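You operate a simulated robot arm through the tools that you are given. There is no shell and no other tool.

The job below is to be done with a simulated robot arm. You get a single attempt, and the scene is never put back.

TASK
Fill the brown mug to its line with coffee, add two spoons of sugar and stir.
Fine: coffee from the glass server, server back; sugar tin shut again, spoon into the rinse bowl. Set down upright: glass server.

Only the result counts: the job must be done as asked and must still hold three seconds after the hand-in. Knocking over, shifting, dropping, spilling or breaking anything else fails it.

THE ROBOT
A 7-joint arm with a two-finger parallel gripper, fixed in place. Base frame: the origin is on the floor under the middle of its stand, x ahead of it, y to its left, z up; the work surface is at about z = 0.9. Lengths are in m, angles in degrees, forces in N, time in s.
It reaches about 1.247 m from its shoulder. Its first joint turns from -132.0 to 132.0 degrees. Payload 3.91 kg.
The tool frame sits at the grasp point between the pads (the TCP): z along the fingers, y along the line on which they close. The tips reach 0.03 m beyond it. Largest opening 0.11 m; finger width 0.02, thickness 0.01; the body of the gripper, 0.048 by 0.112 m, starts 0.055 m behind the TCP.
Orientation is told as [roll, pitch, yaw] about the base's x, y, z axes, in that order, counted from this pose: with the fingers straight down and closing along the base's y, the tool's x points along the base's -x, its y along +y and its z along -z.

THE INTERFACE
- The arm moves only by the tool send_rows. Its argument "steps" is a list of rows, each an object of numbers (a shift or turn left out is 0, a gripper value left out holds the last): "dx", "dy", "dz": the shift along the tool's x, y, z in m; "rx", "ry", "rz": the turn, a rotation vector about the tool's x, y, z in degrees. In form: [{"dx": .., "dy": .., "dz": .., "rx": .., "ry": .., "rz": ..}, ...]. A call has 1 to 20 rows; each row is the pose to reach, as a shift and turn from the pose commanded when the call began, along the tool's axes at that moment. "hand" is the closure, from 0 (fully open) to 1 (shut), set as the call begins (left out, the last holds). Each row takes 0.2 s and may step no farther than 0.05 m and 8.6 degrees from the row before; otherwise, or with a gripper value out of range, the whole call is refused. Where a pose cannot be reached the arm comes as near as it can. A force on the tool above 40 N (or 10 N above the force at the start of the call, whichever is more), or a blocked arm, ends the call early, and 0.2 s more pass. Each finger travels about 0.108 m/s and halts on what it meets, pressing with about 23 N; the grip force reading is that of the motor and also rises with nothing between the fingers. The clock runs only during rows and for 0.2 s after the last one: add rows that repeat a pose to give the fingers time. The reply holds the time, the measured pose of the TCP, the force on the tool along the base axes, the opening and the grip force, in the units named above and with some noise, with the torque about the TCP (base axes, N m) and any sound that the robot's microphone picked up, and new pictures: "show" is both (left out), scene, wrist or none.
- Cameras (640 x 400 px; columns grow to the right, rows downward): "scene" is fixed at [0.0501, 0.5009, 1.7158]; the picture's right is [0.25, -0.97, 0.00], its down [-0.74, -0.19, -0.64] and it looks along [0.62, 0.16, -0.77] (base axes); focal length 321 px, centre (320, 200). "wrist" rides on the gripper at [0.072, 0.017, -0.103] in the tool frame; the picture's right is [-0.23, 0.97, 0.00], its down [-0.76, -0.18, -0.62] and it looks along [-0.61, -0.14, 0.78] (tool axes); focal length 222 px, centre (320, 200). There is no depth. A picture from a camera that has moved, and an enlarged one, comes with that camera's place and axes in the base frame and with its lens.
- zoom(camera, box): a new picture of the part [left, top, right, bottom] of that camera's present view, enlarged. It takes no simulated time.
- job_done(): hands the job in; it is judged then, once.

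Nothing tells you positions but the pictures and the camera data. Unless the task says otherwise, let go and move clear before handing in.

The tools are called after "Emit:" as a command line: name --argument value ..., lists and objects as JSON in quotes. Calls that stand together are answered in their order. send_rows: Moves the arm, as the interface text tells. Its arguments: {"type":"object","properties":{"steps":{"type":"array","items":{"type":"object","properties":{"dx":{"type":"number"},"dy":{"type":"number"},"dz":{"type":"number"},"rx":{"type":"number"},"ry":{"type":"number"},"rz":{"type":"number"}}}},"hand":{"type":"number"},"show":{"type":"string","enum":["both","scene","wrist","none"]}},"required":["steps"]} The other tools are called the same way: zoom (camera, box) takes an enlarged picture of a part of a camera's view; job_done () hands the job in.

At the start:

```text
t: 0.0
position: [0.6777, 0.2766, 1.3479]
tcp_rot: [-0.1, 0.0, 0.0]
contact_force: [0.5, 0.6, 0.1]
torque: [0.0, 0.05, -0.03]
width: 0.11
gripper_force: 0.0
```

scene: 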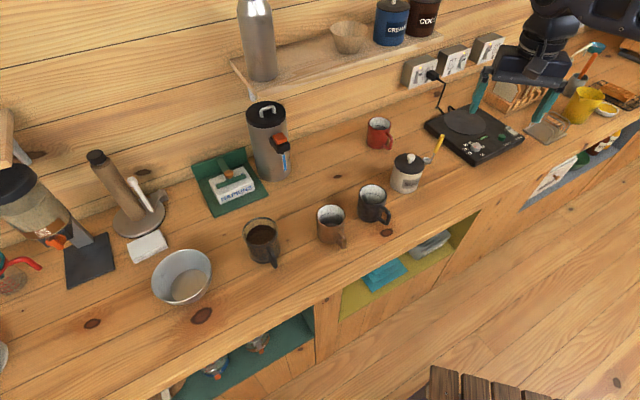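
wrist: 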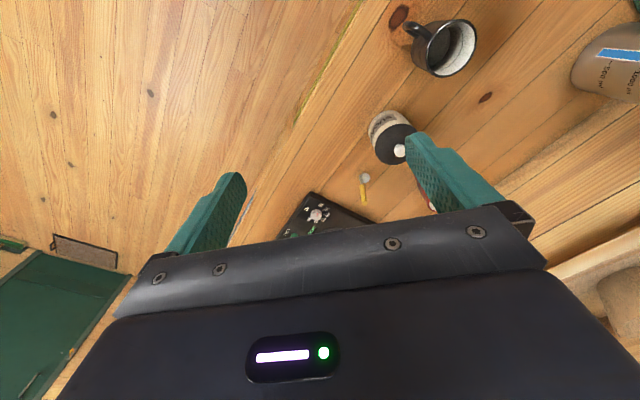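

I see a counter along a wall with a glass server of coffee, brown and black mugs, a sugar tin with a spoon next to it, and a bowl. I'll enlarge parts of the view to identify each one before moving.

Emit:
zoom --camera "scene" --box '[220, 160, 420, 285]'

Emit:
zoom --camera "scene" --box '[340, 100, 540, 225]'

Emit:
zoom --camera "scene" --box '[0, 140, 260, 320]'

Emit:
zoom --camera "scene" --box '[440, 20, 640, 150]'

Emit:
zoom --camera "wrist" --box '[320, 0, 520, 220]'

```text
3.20 times, centred on (320, 222) of scene
camera zoom: at [0.0501, 0.5009, 1.7158], right [0.25, -0.97, 0.0], down [-0.74, -0.19, -0.64], along [0.62, 0.16, -0.77], focal length 1028 px, centre (320, 128)
```

zoom: 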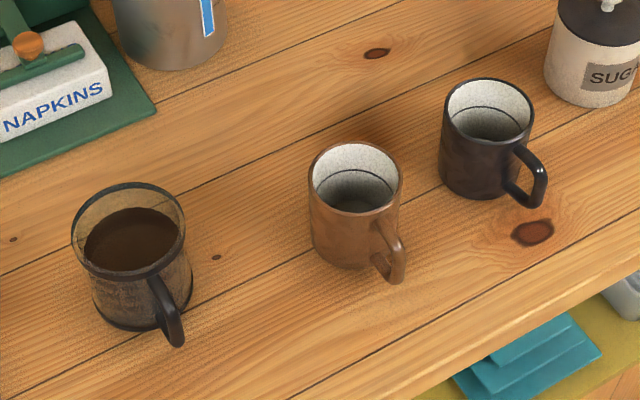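

```text
3.20 times, centred on (440, 162) of scene
camera zoom: at [0.0501, 0.5009, 1.7158], right [0.25, -0.97, 0.0], down [-0.74, -0.19, -0.64], along [0.62, 0.16, -0.77], focal length 1028 px, centre (-64, 320)
```

zoom: 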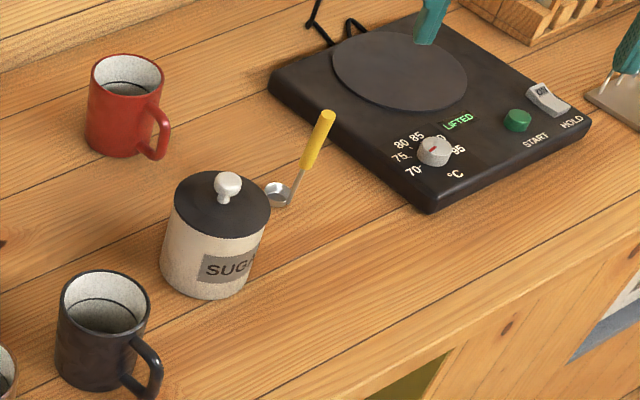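

```text
2.22 times, centred on (130, 230) of scene
camera zoom: at [0.0501, 0.5009, 1.7158], right [0.25, -0.97, 0.0], down [-0.74, -0.19, -0.64], along [0.62, 0.16, -0.77], focal length 714 px, centre (742, 133)
```

zoom: 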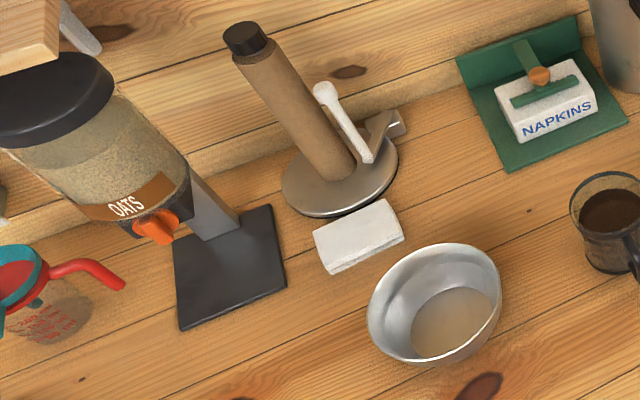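

```text
3.08 times, centred on (540, 85) of scene
camera zoom: at [0.0501, 0.5009, 1.7158], right [0.25, -0.97, 0.0], down [-0.74, -0.19, -0.64], along [0.62, 0.16, -0.77], focal length 988 px, centre (-357, 554)
```

zoom: 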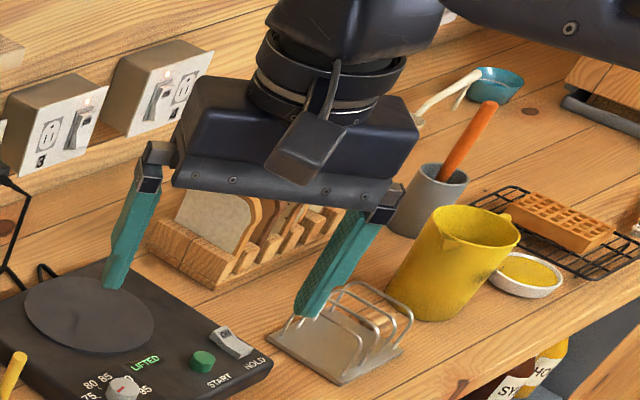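

```text
1.82 times, centred on (420, 110) of wrist
camera zoom: at [0.6052, 0.2935, 1.4505], right [0.23, 0.97, 0.0], down [0.76, -0.18, 0.62], along [0.61, -0.14, -0.78], focal length 404 px, centre (138, 364)
```

zoom: 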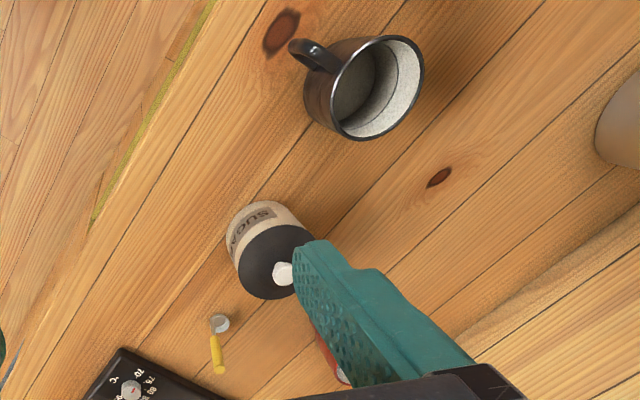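

The server sits left of the brown mug, the sugar tin and upright-handled spoon are to the right, and the metal bowl on the far left looks like the rinse bowl. I'll zoom in tighter on each to get the geometry.

Emit:
zoom --camera "scene" --box '[384, 128, 464, 200]'

Emit:
zoom --camera "scene" --box '[230, 205, 310, 275]'

Emit:
zoom --camera "scene" --box '[300, 175, 400, 255]'

Emit:
zoom --camera "scene" --box '[130, 230, 230, 320]'

Emit:
zoom --camera "wrist" --box '[340, 90, 440, 220]'

Emit:
zoom --camera "scene" --box '[0, 230, 100, 400]'

```text
5.56 times, centred on (424, 164) of scene
camera zoom: at [0.0501, 0.5009, 1.7158], right [0.25, -0.97, 0.0], down [-0.74, -0.19, -0.64], along [0.62, 0.16, -0.77], focal length 1785 px, centre (-258, 400)
```

zoom: 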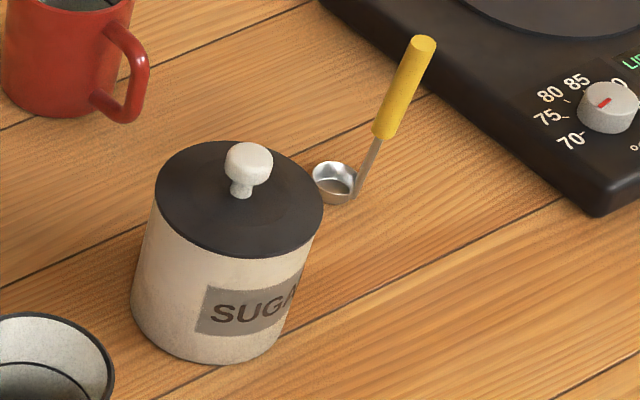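

```text
5.71 times, centred on (270, 240) of scene
camera zoom: at [0.0501, 0.5009, 1.7158], right [0.25, -0.97, 0.0], down [-0.74, -0.19, -0.64], along [0.62, 0.16, -0.77], focal length 1836 px, centre (606, -29)
```

zoom: 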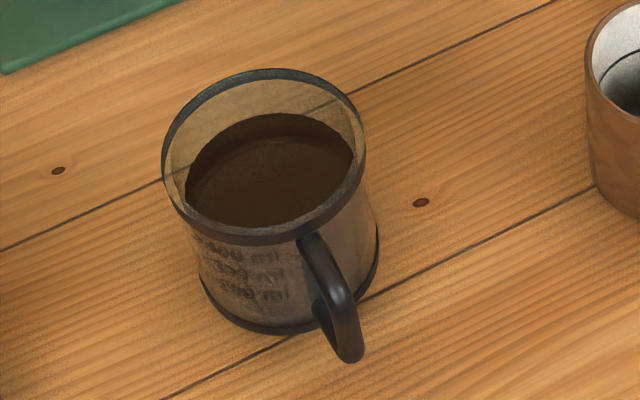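

```text
5.00 times, centred on (350, 215) of scene
camera zoom: at [0.0501, 0.5009, 1.7158], right [0.25, -0.97, 0.0], down [-0.74, -0.19, -0.64], along [0.62, 0.16, -0.77], focal length 1606 px, centre (170, 125)
```

zoom: 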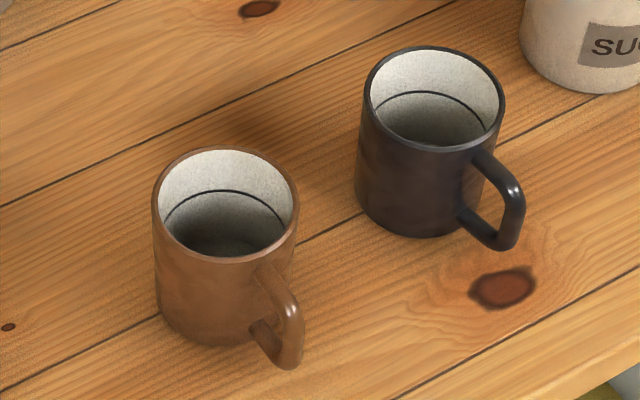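

```text
4.44 times, centred on (180, 275) of scene
camera zoom: at [0.0501, 0.5009, 1.7158], right [0.25, -0.97, 0.0], down [-0.74, -0.19, -0.64], along [0.62, 0.16, -0.77], focal length 1428 px, centre (942, -133)
```

zoom: 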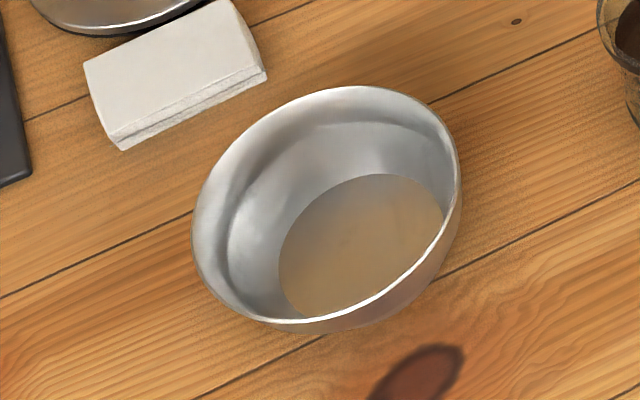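

```text
3.08 times, centred on (390, 155) of wrist
camera zoom: at [0.6052, 0.2935, 1.4505], right [0.23, 0.97, 0.0], down [0.76, -0.18, 0.62], along [0.61, -0.14, -0.78], focal length 684 px, centre (105, 338)
```

zoom: 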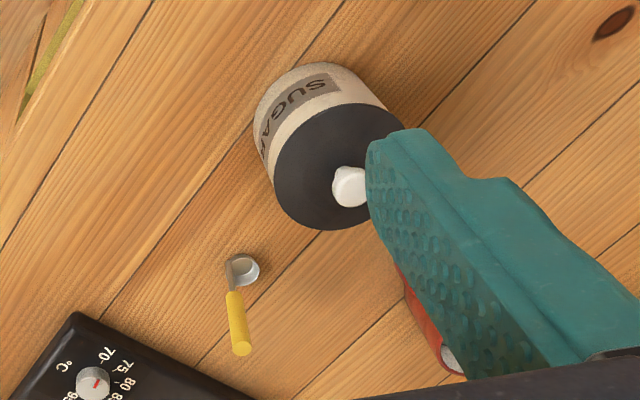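

```text
2.35 times, centred on (50, 315) of scene
camera zoom: at [0.0501, 0.5009, 1.7158], right [0.25, -0.97, 0.0], down [-0.74, -0.19, -0.64], along [0.62, 0.16, -0.77], focal length 756 px, centre (955, -71)
```

zoom: 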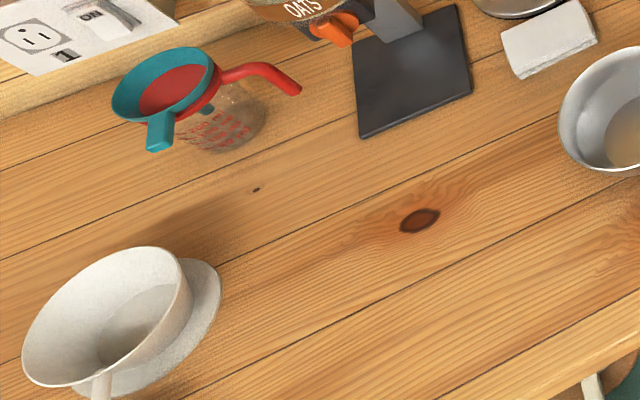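

The spoon is a small ladle standing upright, cup on its left side, and the server's handle faces the front edge of the counter. I'll swing the hand over towards the server at a safe height and turn it 45° to face the wall.

Emit:
send_rows --steps '[{"dx": 0.0232, "dy": 0.0286, "dz": 0.008, "rz": -3.75}, {"dx": 0.0463, "dy": 0.0572, "dz": 0.016, "rz": -7.5}, {"dx": 0.0695, "dy": 0.0858, "dz": 0.024, "rz": -11.25}, {"dx": 0.0927, "dy": 0.1143, "dz": 0.032, "rz": -15}, {"dx": 0.1158, "dy": 0.1429, "dz": 0.04, "rz": -18.75}, {"dx": 0.139, "dy": 0.1715, "dz": 0.048, "rz": -22.5}, {"dx": 0.1622, "dy": 0.2, "dz": 0.056, "rz": -26.25}, {"dx": 0.1853, "dy": 0.2287, "dz": 0.064, "rz": -30}, {"dx": 0.2085, "dy": 0.2573, "dz": 0.072, "rz": -33.75}, {"dx": 0.2317, "dy": 0.2858, "dz": 0.08, "rz": -37.5}, {"dx": 0.2548, "dy": 0.3144, "dz": 0.088, "rz": -41.25}, {"dx": 0.278, "dy": 0.343, "dz": 0.098, "rz": -45}]' --hand 0

```text
t: 2.6
position: [0.3992, 0.6199, 1.2471]
tcp_rot: [0.0, -0.1, 44.9]
contact_force: [0.6, -0.4, 0.9]
torque: [0.03, 0.03, 0.02]
width: 0.11
gripper_force: 0.0
camera wrist: at [0.3356, 0.5812, 1.3503], right [-0.53, 0.85, 0.0], down [0.66, 0.41, 0.62], along [0.53, 0.33, -0.78], focal length 222 px, centre (320, 200)
```

scene: 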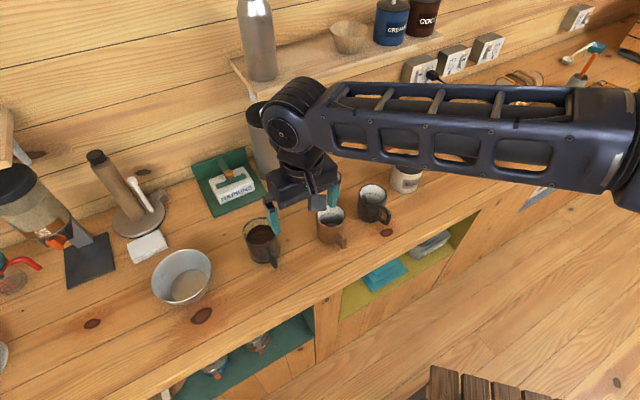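
wrist: 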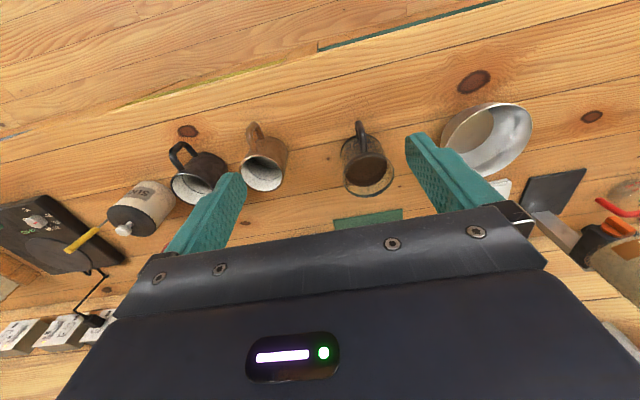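

The wrist view now shows the server, both mugs, the tin and the bowl. I'll enlarge these to triangulate them.

Emit:
zoom --camera "wrist" --box '[320, 110, 420, 210]'

Emit:
zoom --camera "wrist" --box '[160, 110, 310, 210]'

Emit:
zoom --camera "wrist" --box '[430, 90, 550, 190]'

Emit:
zoom --camera "wrist" --box '[60, 170, 180, 260]'

```text
4.00 times, centred on (370, 160) of wrist
camera zoom: at [0.3356, 0.5812, 1.3503], right [-0.53, 0.85, 0.0], down [0.66, 0.41, 0.62], along [0.53, 0.33, -0.78], focal length 888 px, centre (120, 360)
```

zoom: 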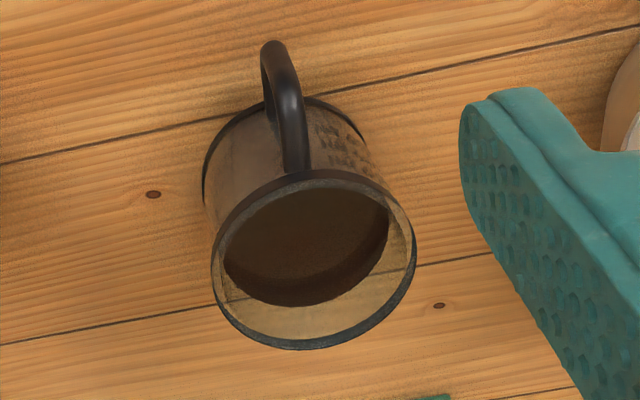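

```text
4.00 times, centred on (235, 160) of wrist
camera zoom: at [0.3356, 0.5812, 1.3503], right [-0.53, 0.85, 0.0], down [0.66, 0.41, 0.62], along [0.53, 0.33, -0.78], focal length 888 px, centre (660, 360)
```

zoom: 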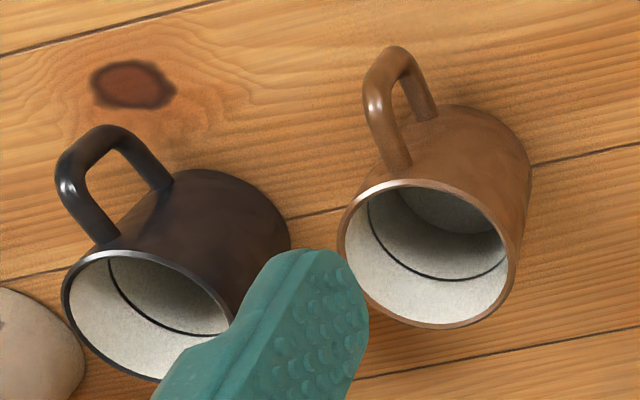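

```text
4.00 times, centred on (490, 140) of wrist
camera zoom: at [0.3356, 0.5812, 1.3503], right [-0.53, 0.85, 0.0], down [0.66, 0.41, 0.62], along [0.53, 0.33, -0.78], focal length 888 px, centre (-360, 440)
```

zoom: 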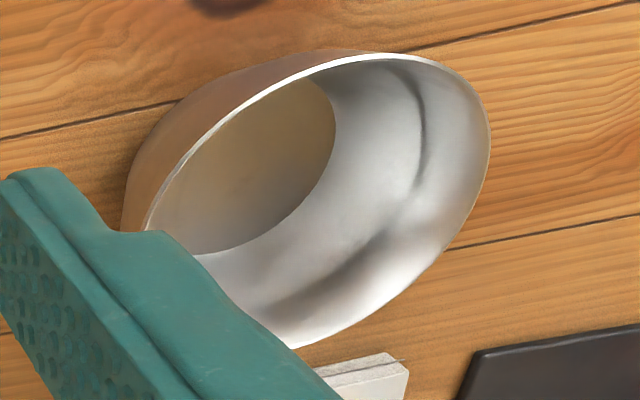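

```text
4.44 times, centred on (120, 215) of wrist
camera zoom: at [0.3356, 0.5812, 1.3503], right [-0.53, 0.85, 0.0], down [0.66, 0.41, 0.62], along [0.53, 0.33, -0.78], focal length 987 px, centre (1209, 133)
```

zoom: 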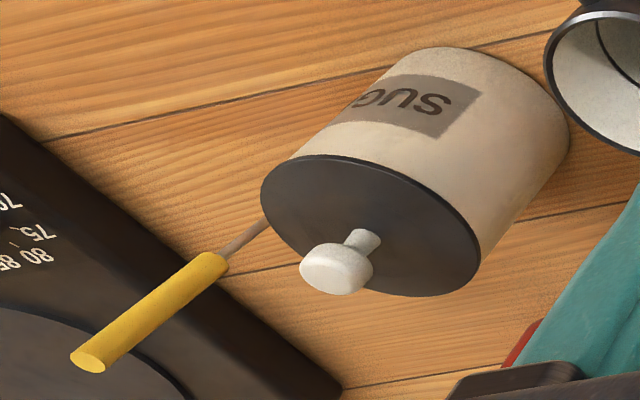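

The server is at about (0.482, 0.779), rim z ≈ 0.994, with its handle pointing straight at the counter's front edge. The brown mug is at (0.587, 0.605), rim z ≈ 0.989, its line at about z ≈ 0.955. I'll go to a pre-grasp in front of the handle with the fingers tilted 45°.

Emit:
send_rows --steps '[{"dx": 0, "dy": 0.007, "dz": 0.026, "ry": -5.6}, {"dx": 0, "dy": 0.014, "dz": 0.052, "ry": -11.2}, {"dx": -0.001, "dy": 0.021, "dz": 0.078, "ry": -16.9}, {"dx": -0.002, "dy": 0.028, "dz": 0.104, "ry": -22.5}, {"dx": -0.002, "dy": 0.035, "dz": 0.13, "ry": -28.1}, {"dx": -0.003, "dy": 0.042, "dz": 0.156, "ry": -33.8}, {"dx": -0.004, "dy": 0.049, "dz": 0.182, "ry": -39.4}, {"dx": -0.004, "dy": 0.055, "dz": 0.207, "ry": -45}, {"dx": -0.004, "dy": 0.055, "dz": 0.207, "ry": -45}]' --hand 0.3

```text
t: 4.6
position: [0.364, 0.6605, 1.0404]
tcp_rot: [0.0, -45.0, 45.1]
contact_force: [0.5, -0.3, 0.5]
torque: [0.01, 0.02, 0.01]
width: 0.0772
gripper_force: 0.0
camera wrist: at [0.263, 0.5836, 1.061], right [-0.58, 0.8, 0.16], down [0.19, -0.06, 0.98], along [0.79, 0.59, -0.12], focal length 222 px, centre (320, 200)
```

scene: 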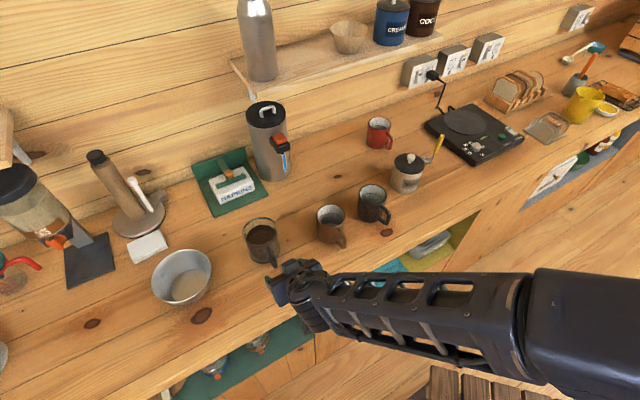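
wrist: 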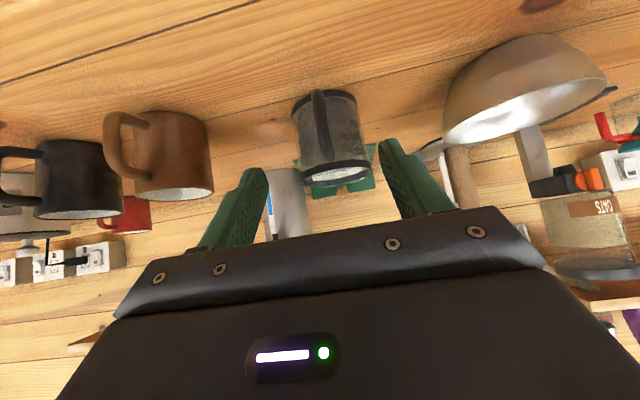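

The hand is in front of the server handle, tilted as planned. I'll zoom in to check the alignment of the handle between the fingers.

Emit:
zoom --camera "wrist" --box '[270, 70, 400, 200]'

Emit:
zoom --camera "scene" --box '[225, 205, 345, 305]'

```text
3.08 times, centred on (335, 135) of wrist
camera zoom: at [0.263, 0.5836, 1.061], right [-0.58, 0.8, 0.16], down [0.19, -0.06, 0.98], along [0.79, 0.59, -0.12], focal length 684 px, centre (274, 400)
```

zoom: 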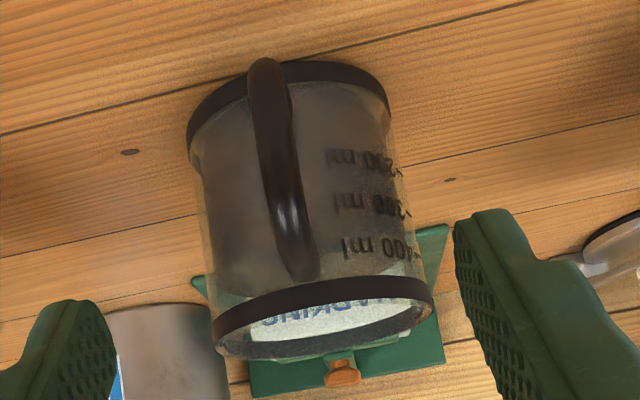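

```text
4.00 times, centred on (285, 255) of scene
camera zoom: at [0.0501, 0.5009, 1.7158], right [0.25, -0.97, 0.0], down [-0.74, -0.19, -0.64], along [0.62, 0.16, -0.77], focal length 1285 px, centre (460, -20)
```

zoom: 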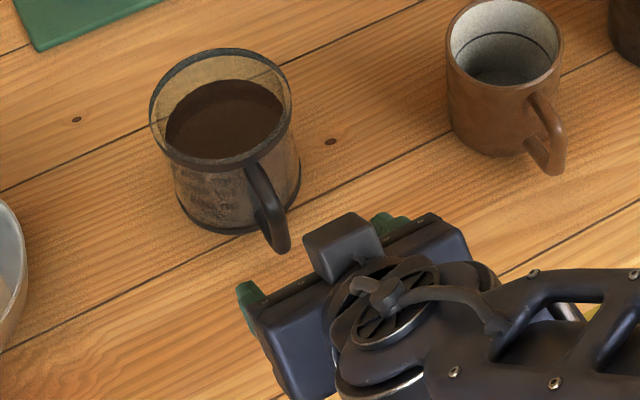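

The handle is centred between the fingers (w ≈ 0.21). I'll slide in along the finger direction.

Emit:
send_rows --steps '[{"dz": 0.025}, {"dz": 0.05}, {"dz": 0.075}, {"dz": 0.1}, {"dz": 0.121}, {"dz": 0.121}]'

Emit:
zoom --camera "wrist" --box '[240, 60, 440, 220]'

Emit:
zoom --camera "scene" --box '[225, 205, 325, 285]'

```text
t: 6.0
position: [0.4236, 0.7226, 0.9551]
tcp_rot: [0.0, -45.1, 44.9]
contact_force: [0.0, 0.4, -0.3]
torque: [0.0, -0.05, -0.01]
width: 0.0771
gripper_force: 0.0
camera wrist: at [0.3229, 0.6474, 0.9763], right [-0.57, 0.8, 0.16], down [0.19, -0.06, 0.98], along [0.79, 0.59, -0.12], focal length 222 px, centre (320, 200)
```

scene: 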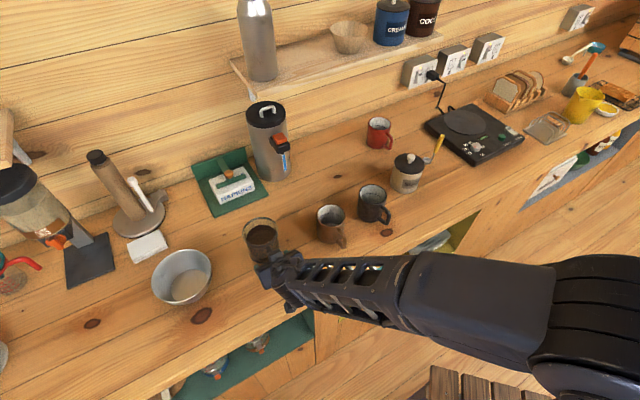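
wrist: 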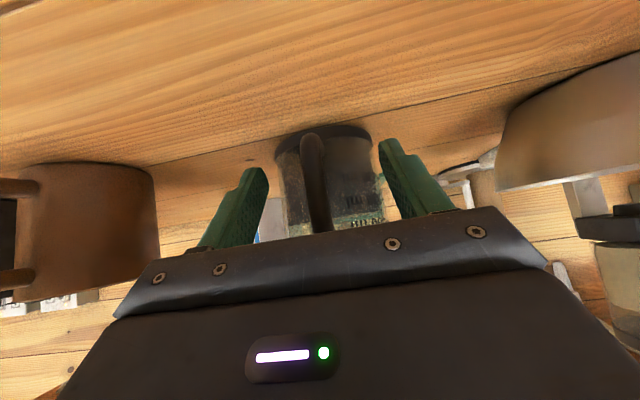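

```text
2.50 times, centred on (340, 140) of wrist
camera zoom: at [0.3229, 0.6474, 0.9763], right [-0.57, 0.8, 0.16], down [0.19, -0.06, 0.98], along [0.79, 0.59, -0.12], focal length 555 px, centre (270, 350)
```

zoom: 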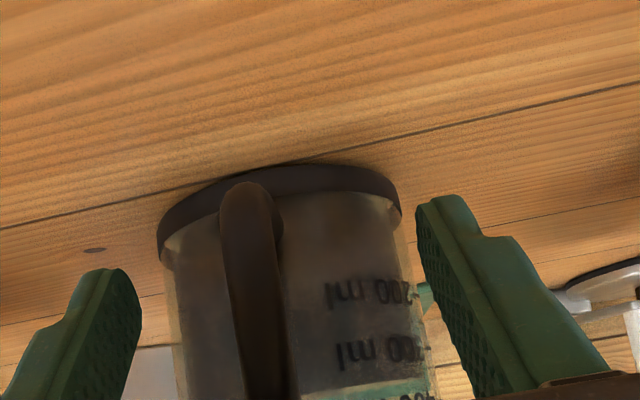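

```text
5.00 times, centred on (275, 245) of scene
camera zoom: at [0.0501, 0.5009, 1.7158], right [0.25, -0.97, 0.0], down [-0.74, -0.19, -0.64], along [0.62, 0.16, -0.77], focal length 1606 px, centre (545, -25)
```

zoom: 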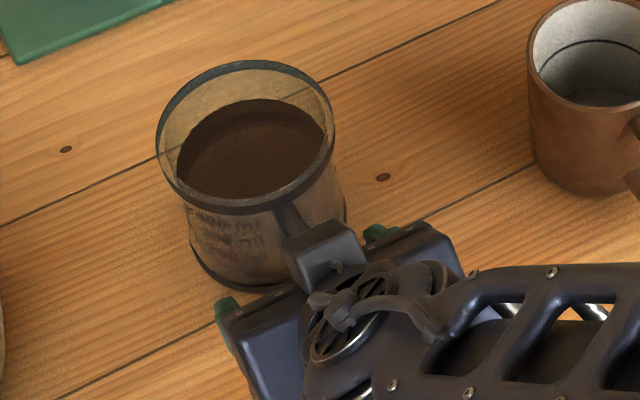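

The handle is between the pads with clearance all round. I'll close the fingers on it.

Emit:
send_rows --steps '[{"dz": 0}, {"dz": 0}, {"dz": 0}, {"dz": 0}, {"dz": 0}]' --hand 1

Emit:
zoom --camera "wrist" --box '[240, 60, 440, 220]'

Emit:
zoom --camera "scene" --box '[225, 205, 325, 285]'

```text
t: 7.2
position: [0.4231, 0.7226, 0.955]
tcp_rot: [0.1, -45.0, 45.0]
contact_force: [0.6, -0.7, 0.5]
torque: [0.02, 0.0, -0.03]
width: 0.0122
gripper_force: 22.9
camera wrist: at [0.3227, 0.6473, 0.9763], right [-0.57, 0.8, 0.16], down [0.19, -0.06, 0.98], along [0.79, 0.59, -0.12], focal length 222 px, centre (320, 200)
```

scene: 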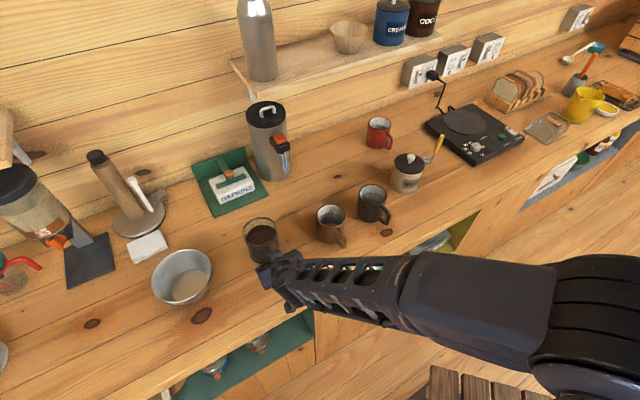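
wrist: 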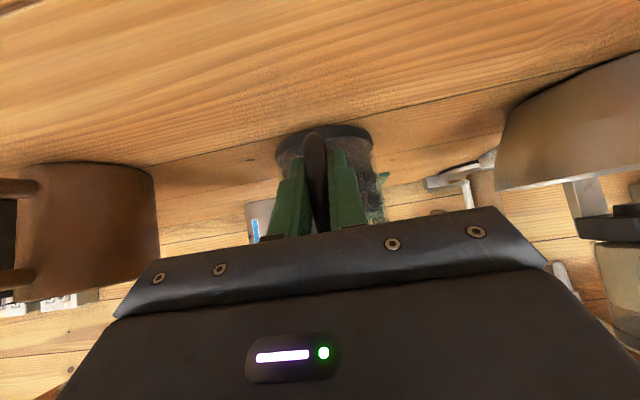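

```text
2.50 times, centred on (340, 140) of wrist
camera zoom: at [0.3227, 0.6473, 0.9763], right [-0.57, 0.8, 0.16], down [0.19, -0.06, 0.98], along [0.79, 0.59, -0.12], focal length 555 px, centre (270, 350)
```

zoom: 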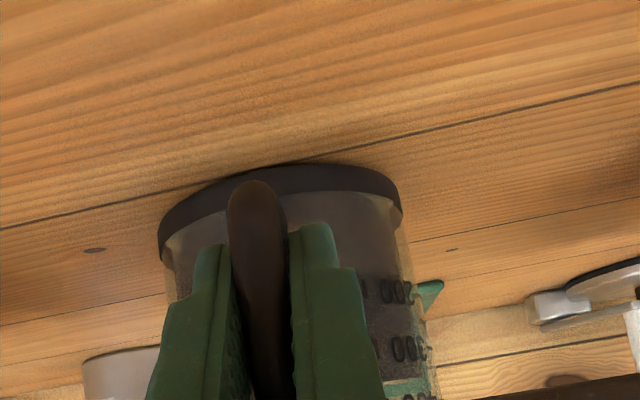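

```text
5.00 times, centred on (275, 245) of scene
camera zoom: at [0.0501, 0.5009, 1.7158], right [0.25, -0.97, 0.0], down [-0.74, -0.19, -0.64], along [0.62, 0.16, -0.77], focal length 1606 px, centre (545, -25)
```

zoom: 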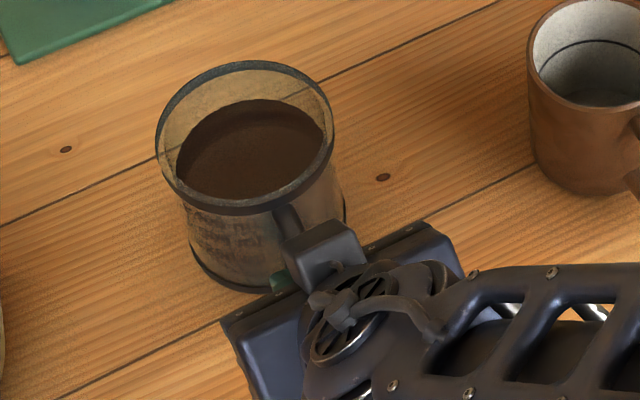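

The handle is held (width 12 mm, 23 N). I'll lift slowly by 3 cm and check that the server does not droop.

Emit:
send_rows --steps '[{"dx": -0.0035, "dz": -0.0035}, {"dx": -0.007, "dz": -0.007}, {"dx": -0.0106, "dz": -0.0106}, {"dx": -0.0141, "dz": -0.0141}, {"dx": -0.0177, "dz": -0.0177}, {"dx": -0.0212, "dz": -0.0212}, {"dx": -0.0212, "dz": -0.0212}]'

Emit:
zoom --camera "wrist" --box '[240, 60, 440, 220]'

Emit:
zoom --camera "scene" --box '[225, 205, 325, 285]'

```text
t: 8.8
position: [0.426, 0.7225, 0.9864]
tcp_rot: [0.0, -45.1, 45.0]
contact_force: [-0.6, -0.6, -6.2]
torque: [-0.34, 0.32, 0.0]
width: 0.0121
gripper_force: 23.1
camera wrist: at [0.325, 0.6464, 1.0075], right [-0.58, 0.8, 0.16], down [0.19, -0.06, 0.98], along [0.79, 0.59, -0.12], focal length 222 px, centre (320, 200)
```

scene: 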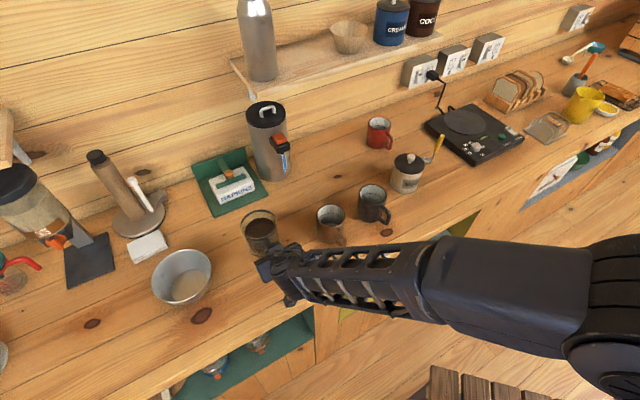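
wrist: 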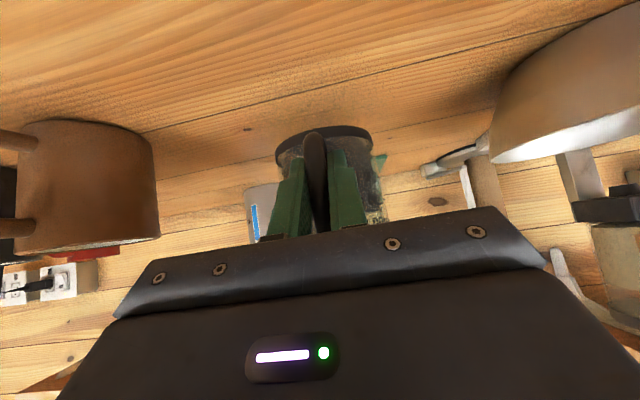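

```text
2.50 times, centred on (340, 140) of wrist
camera zoom: at [0.325, 0.6464, 1.0075], right [-0.58, 0.8, 0.16], down [0.19, -0.06, 0.98], along [0.79, 0.59, -0.12], focal length 555 px, centre (270, 350)
```

zoom: 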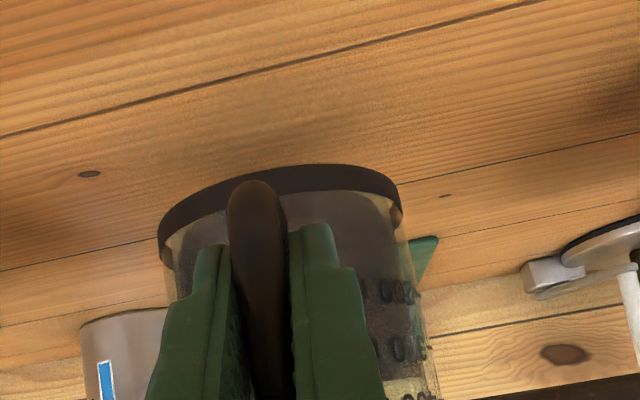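

```text
5.00 times, centred on (275, 245) of scene
camera zoom: at [0.0501, 0.5009, 1.7158], right [0.25, -0.97, 0.0], down [-0.74, -0.19, -0.64], along [0.62, 0.16, -0.77], focal length 1606 px, centre (545, -25)
```

zoom: 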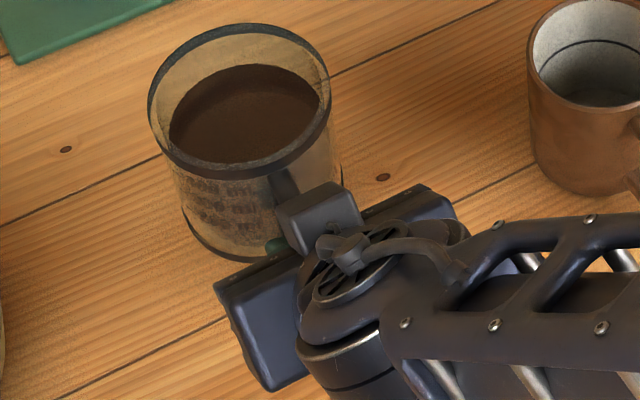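

The server is held rigidly and level (about 6.2 N). I'll raise it clear of the mugs, then carry it smoothly round so it approaches the brown mug from the −y side, keeping it off the mug's handle and leaving the scene camera a clear view of the inside.

Emit:
send_rows --steps '[{"dx": -0.0071, "dz": -0.0071}, {"dx": -0.0212, "dz": -0.0212}, {"dx": -0.0389, "dz": -0.0389}, {"dx": -0.0566, "dz": -0.0566}, {"dx": -0.0707, "dz": -0.0707}, {"dx": -0.0804, "dy": -0.0059, "dz": -0.0822, "rx": -0.64, "rz": -0.64}, {"dx": -0.078, "dy": -0.0208, "dz": -0.0846, "rx": -2.23, "rz": -2.23}, {"dx": -0.0747, "dy": -0.0416, "dz": -0.0879, "rx": -4.45, "rz": -4.45}, {"dx": -0.071, "dy": -0.0654, "dz": -0.0916, "rx": -7.0, "rz": -7.0}, {"dx": -0.0668, "dy": -0.0922, "dz": -0.0958, "rx": -9.86, "rz": -9.86}, {"dx": -0.0626, "dy": -0.1189, "dz": -0.1, "rx": -12.73, "rz": -12.73}, {"dx": -0.0579, "dy": -0.1487, "dz": -0.1047, "rx": -15.91, "rz": -15.91}, {"dx": -0.0532, "dy": -0.1784, "dz": -0.1094, "rx": -19.09, "rz": -19.09}, {"dx": -0.049, "dy": -0.2051, "dz": -0.1136, "rx": -21.96, "rz": -21.96}, {"dx": -0.0448, "dy": -0.2319, "dz": -0.1178, "rx": -24.82, "rz": -24.82}, {"dx": -0.041, "dy": -0.2557, "dz": -0.1216, "rx": -27.37, "rz": -27.37}, {"dx": -0.0377, "dy": -0.2765, "dz": -0.1249, "rx": -29.59, "rz": -29.59}, {"dx": -0.0354, "dy": -0.2914, "dz": -0.1272, "rx": -31.18, "rz": -31.18}, {"dx": -0.0345, "dy": -0.2973, "dz": -0.1282, "rx": -31.82, "rz": -31.82}, {"dx": -0.0345, "dy": -0.2973, "dz": -0.1282, "rx": -31.82, "rz": -31.82}]'

Emit:
zoom --camera "scene" --box '[270, 140, 410, 260]'

```text
t: 13.0
position: [0.5898, 0.463, 1.1016]
tcp_rot: [0.1, -45.0, 90.0]
contact_force: [0.7, -0.5, -6.1]
torque: [-0.47, 0.14, -0.01]
width: 0.0123
gripper_force: 23.2
camera wrist: at [0.5706, 0.3402, 1.1224], right [-0.97, 0.16, 0.16], down [0.18, 0.1, 0.98], along [0.14, 0.98, -0.12], focal length 222 px, centre (320, 200)
```

scene: 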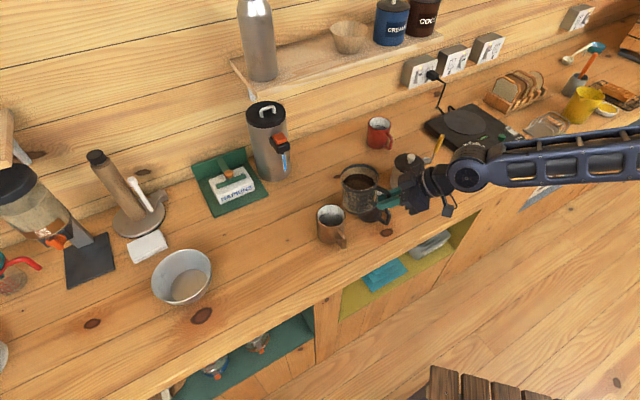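
wrist: 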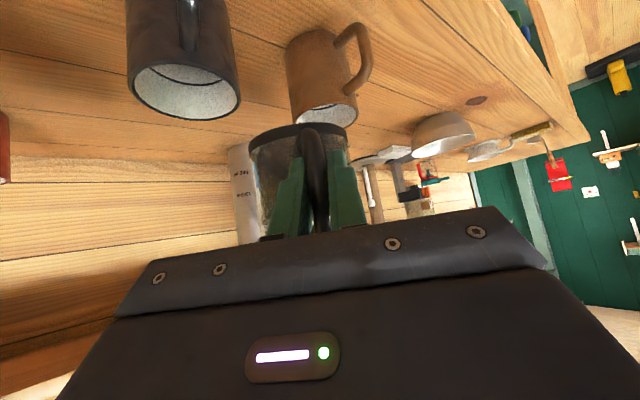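

```text
3.33 times, centred on (340, 200) of scene
camera zoom: at [0.0501, 0.5009, 1.7158], right [0.25, -0.97, 0.0], down [-0.74, -0.19, -0.64], along [0.62, 0.16, -0.77], focal length 1071 px, centre (253, 200)
```

zoom: 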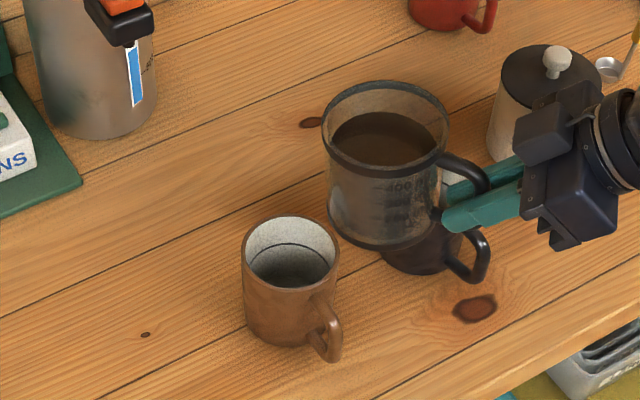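

The server is over the space by the brown mug, but its outline in the wrist view has moved slightly relative to the fingers. I'll look closer to see whether it has rotated in the grip.

Emit:
zoom --camera "wrist" --box '[220, 90, 400, 240]'

Emit:
zoom --camera "scene" --box '[335, 155, 415, 225]'

```text
2.67 times, centred on (310, 165) of wrist
camera zoom: at [0.5706, 0.3402, 1.1224], right [-0.97, 0.16, 0.16], down [0.18, 0.1, 0.98], along [0.14, 0.98, -0.12], focal length 592 px, centre (347, 293)
```

zoom: 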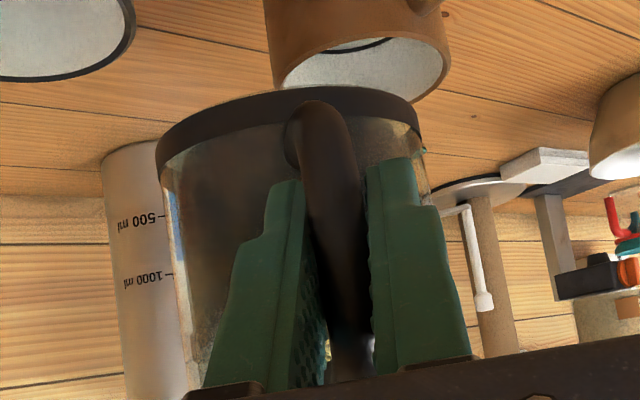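

```text
5.71 times, centred on (375, 190) of scene
camera zoom: at [0.0501, 0.5009, 1.7158], right [0.25, -0.97, 0.0], down [-0.74, -0.19, -0.64], along [0.62, 0.16, -0.77], focal length 1836 px, centre (6, 257)
```

zoom: 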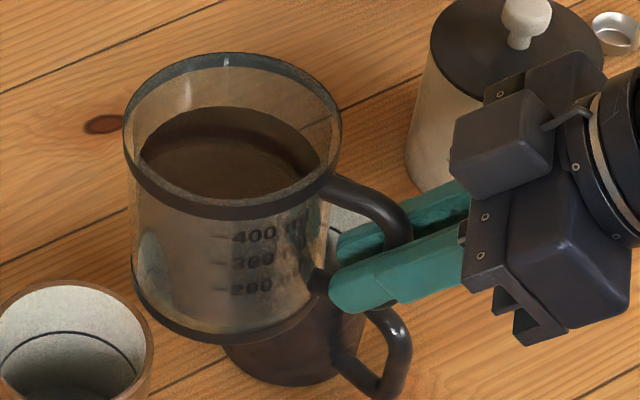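

The server has swung about 12° round the handle bar but is still level and firmly held; its centre is at about (0.608, 0.542). I'll correct for that by moving slowly so its lip lines up with the mug and tilting in the plane of the handle, only 20° for now, before any coffee should flow.

Emit:
send_rows --steps '[{"dx": -0.0003, "dy": 0.003, "dz": 0.0003}, {"dx": -0.0007, "dy": 0.008, "dz": 0.0007}, {"dx": -0.0014, "dy": 0.014, "dz": 0.0014}, {"dx": -0.0022, "dy": 0.02, "dz": 0.0022}, {"dx": -0.0028, "dy": 0.026, "dz": 0.0028}, {"dx": -0.0033, "dy": 0.032, "dz": 0.0033}, {"dx": -0.0034, "dy": 0.0355, "dz": 0.0034}, {"dx": -0.0034, "dy": 0.0363, "dz": 0.0034}, {"dx": -0.0013, "dy": 0.0365, "dz": 0.0039, "rx": -0.34, "ry": 1.94, "rz": 0.34}, {"dx": 0.0008, "dy": 0.0368, "dz": 0.0043, "rx": -0.68, "ry": 3.88, "rz": 0.68}, {"dx": 0.004, "dy": 0.0373, "dz": 0.0052, "rx": -1.37, "ry": 7.76, "rz": 1.37}, {"dx": 0.0067, "dy": 0.0375, "dz": 0.0063, "rx": -2.05, "ry": 11.64, "rz": 2.05}, {"dx": 0.009, "dy": 0.0377, "dz": 0.0078, "rx": -2.74, "ry": 15.52, "rz": 2.74}, {"dx": 0.0099, "dy": 0.0377, "dz": 0.009, "rx": -3.08, "ry": 17.5, "rz": 3.08}, {"dx": 0.0107, "dy": 0.0376, "dz": 0.0099, "rx": -3.42, "ry": 19.4, "rz": 3.42}, {"dx": 0.0107, "dy": 0.0376, "dz": 0.0099, "rx": -3.42, "ry": 19.4, "rz": 3.42}]'

Emit:
zoom --camera "scene" --box '[300, 150, 420, 260]'

Emit:
zoom --camera "wrist" --box '[220, 60, 420, 220]'

```text
t: 16.4
position: [0.5512, 0.4641, 1.0887]
tcp_rot: [5.4, -25.3, 86.9]
contact_force: [0.4, -1.0, -6.7]
torque: [-0.37, 0.13, 0.0]
width: 0.0121
gripper_force: 22.9
camera wrist: at [0.5368, 0.3547, 1.1508], right [-0.96, 0.22, 0.18], down [0.26, 0.42, 0.87], along [0.12, 0.88, -0.45], focal length 222 px, centre (320, 200)
```

scene: 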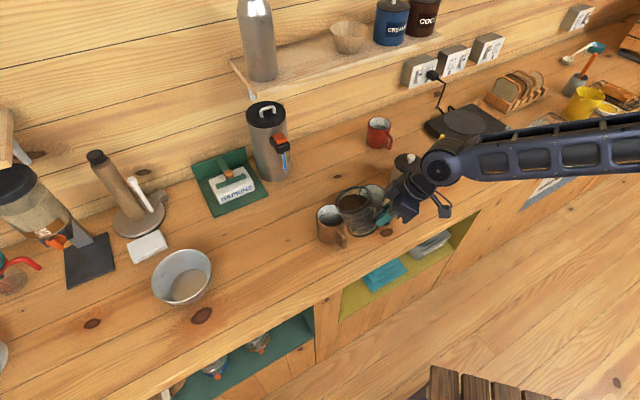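
wrist: 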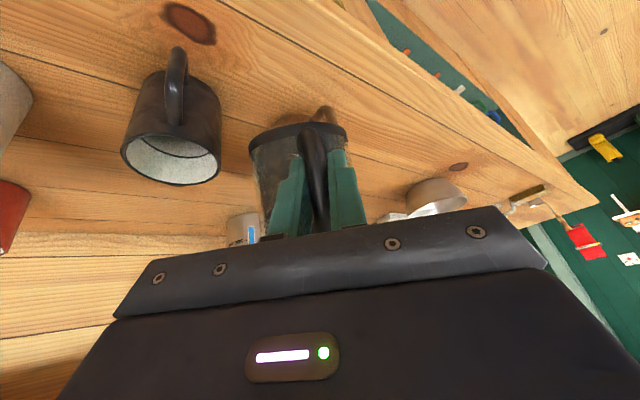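

```text
3.64 times, centred on (360, 205) of scene
camera zoom: at [0.0501, 0.5009, 1.7158], right [0.25, -0.97, 0.0], down [-0.74, -0.19, -0.64], along [0.62, 0.16, -0.77], focal length 1168 px, centre (174, 182)
```

zoom: 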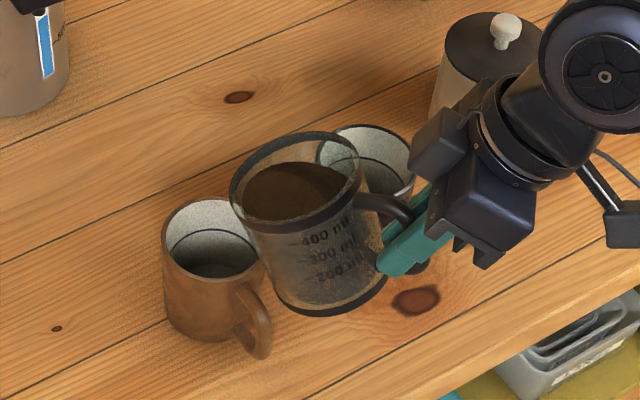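

```text
2.50 times, centred on (320, 140) of wrist
camera zoom: at [0.5368, 0.3547, 1.1508], right [-0.96, 0.22, 0.18], down [0.26, 0.42, 0.87], along [0.12, 0.88, -0.45], focal length 555 px, centre (320, 350)
```

zoom: 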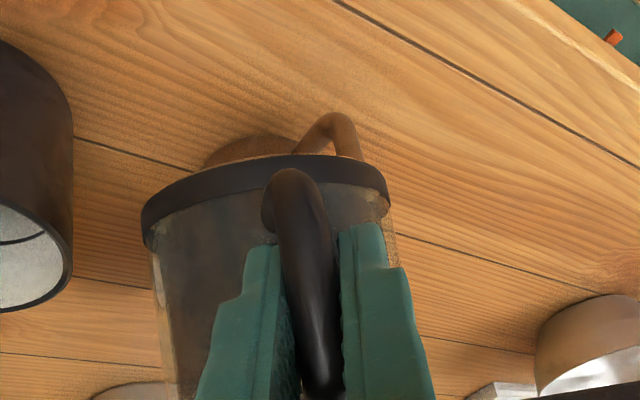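

The lip is at about (0.58, 0.592), just inside the mug's near rim, and the server clears the mug. I'll tilt on to 30° slowly and watch for the first flow.

Emit:
send_rows --steps '[{"dx": -0.0001, "dz": 0.0005, "rx": -0.34, "ry": 1.94, "rz": 0.34}, {"dx": -0.0003, "dz": 0.0009, "rx": -0.68, "ry": 3.88, "rz": 0.68}, {"dx": -0.0012, "dy": -0.0003, "dz": 0.0008, "rx": -1.03, "ry": 5.82, "rz": 1.03}, {"dx": -0.0021, "dy": -0.0005, "dz": 0.0004, "rx": -1.37, "ry": 7.76, "rz": 1.37}, {"dx": -0.0033, "dy": -0.0007, "dz": 0.0004, "rx": -1.71, "ry": 9.7, "rz": 1.71}, {"dx": -0.0033, "dy": -0.0007, "dz": 0.0004, "rx": -1.71, "ry": 9.7, "rz": 1.71}]'

Emit:
zoom --camera "scene" --box '[300, 160, 400, 250]'

```text
t: 17.8
position: [0.5534, 0.4679, 1.0878]
tcp_rot: [7.1, -15.5, 86.2]
contact_force: [0.2, -0.3, -5.8]
torque: [-0.27, 0.07, 0.0]
width: 0.012
gripper_force: 22.5
camera wrist: at [0.5415, 0.3701, 1.1686], right [-0.95, 0.25, 0.18], down [0.29, 0.56, 0.78], along [0.09, 0.79, -0.6], focal length 222 px, centre (320, 200)
```

scene: 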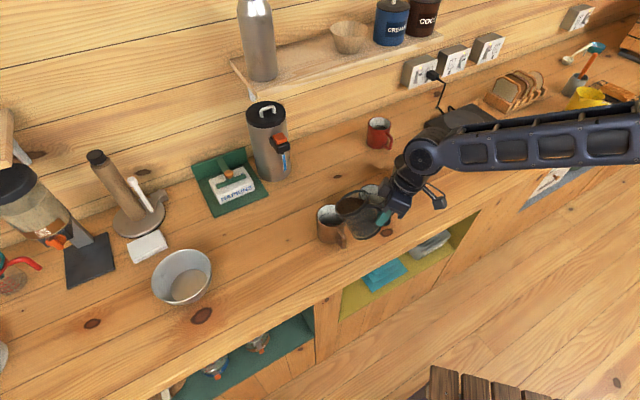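
wrist: 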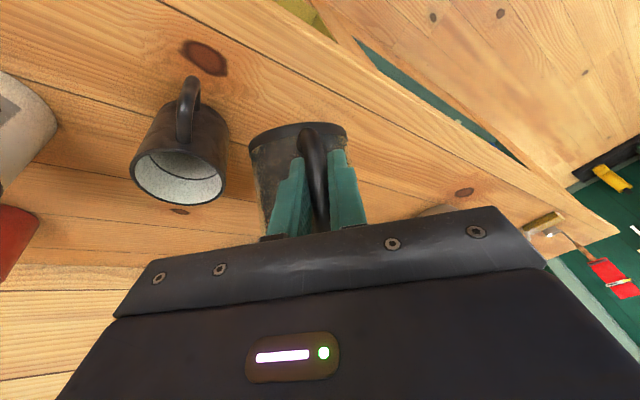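

```text
4.44 times, centred on (350, 205) of scene
camera zoom: at [0.0501, 0.5009, 1.7158], right [0.25, -0.97, 0.0], down [-0.74, -0.19, -0.64], along [0.62, 0.16, -0.77], focal length 1428 px, centre (187, 178)
```

zoom: 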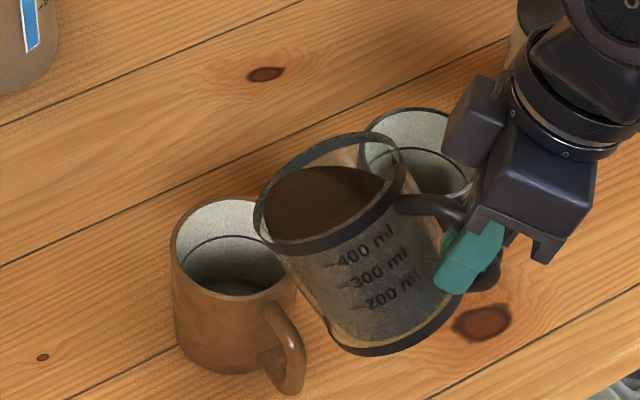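

No flow yet at 30°; coffee is right at the lip and the lip is over the mug opening. I'll tilt on to 36° at 1° per step.

Emit:
send_rows --steps '[{"dx": -0.0008, "dz": -0.0007, "rx": -0.17, "ry": 0.97, "rz": 0.17}, {"dx": -0.0016, "dz": -0.0014, "rx": -0.34, "ry": 1.94, "rz": 0.34}, {"dx": -0.0024, "dz": -0.0021, "rx": -0.51, "ry": 2.91, "rz": 0.51}, {"dx": -0.0033, "dz": -0.0028, "rx": -0.68, "ry": 3.88, "rz": 0.68}, {"dx": -0.0042, "dz": -0.0035, "rx": -0.86, "ry": 4.85, "rz": 0.86}, {"dx": -0.0051, "dy": -0.0001, "dz": -0.0043, "rx": -1.03, "ry": 5.82, "rz": 1.03}]'

Emit:
zoom --camera "scene" --box '[300, 160, 400, 250]'

```text
t: 19.2
position: [0.5525, 0.4702, 1.0941]
tcp_rot: [8.3, -9.6, 86.0]
contact_force: [-0.1, 0.2, -5.6]
torque: [-0.27, 0.07, 0.0]
width: 0.0123
gripper_force: 23.4
camera wrist: at [0.5438, 0.3818, 1.1844], right [-0.95, 0.27, 0.18], down [0.31, 0.63, 0.71], along [0.08, 0.73, -0.68], focal length 222 px, centre (320, 200)
```

scene: 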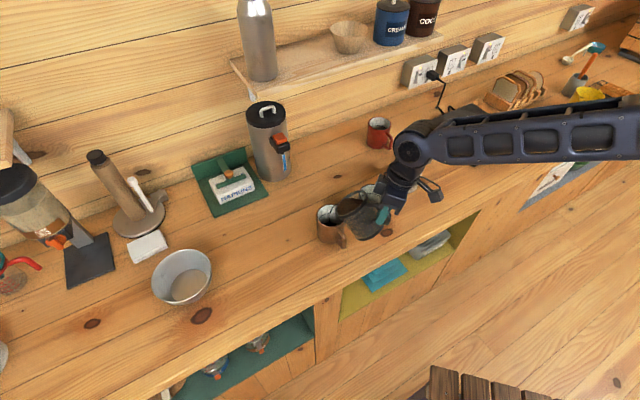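
wrist: 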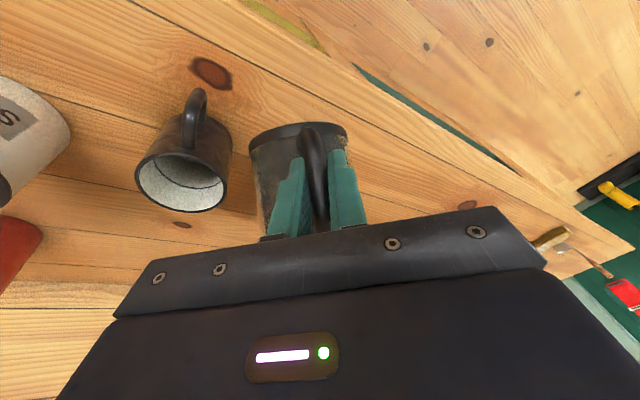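

```text
4.44 times, centred on (350, 205) of scene
camera zoom: at [0.0501, 0.5009, 1.7158], right [0.25, -0.97, 0.0], down [-0.74, -0.19, -0.64], along [0.62, 0.16, -0.77], focal length 1428 px, centre (187, 178)
```

zoom: 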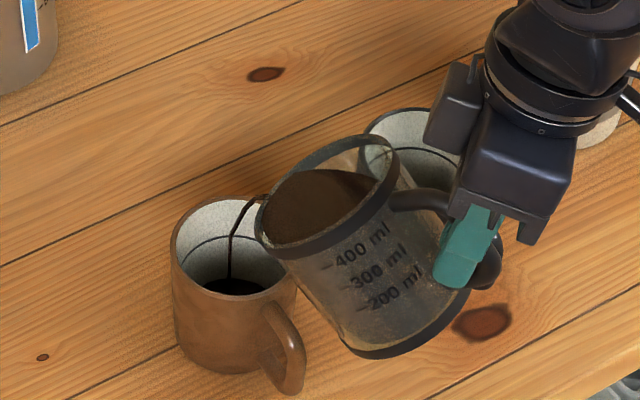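

A thin stream is flowing cleanly into the mug. I'll hold the tilt for a second and watch the level.

Emit:
send_rows --steps '[{"dz": 0}, {"dz": 0}, {"dz": 0}, {"dz": 0}]' --show "none"

Emit:
zoom --camera "scene" --box '[300, 175, 380, 245]'

```text
t: 20.2
position: [0.552, 0.4699, 1.0933]
tcp_rot: [8.3, -9.7, 86.0]
contact_force: [-0.3, -0.7, -6.0]
torque: [-0.27, 0.1, 0.01]
width: 0.0123
gripper_force: 23.9
```

```text
5.71 times, centred on (340, 210) of scene
camera zoom: at [0.0501, 0.5009, 1.7158], right [0.25, -0.97, 0.0], down [-0.74, -0.19, -0.64], along [0.62, 0.16, -0.77], focal length 1836 px, centre (206, 143)
```

zoom: 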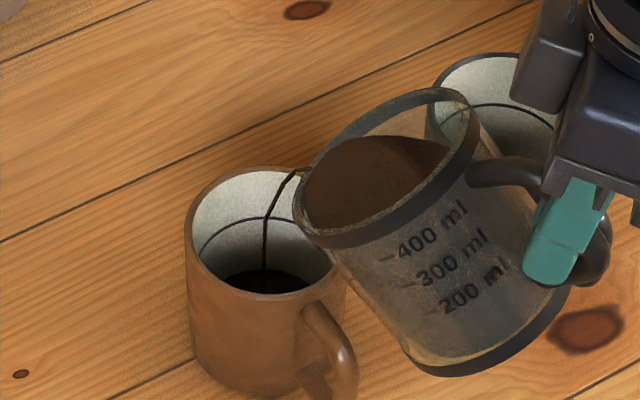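

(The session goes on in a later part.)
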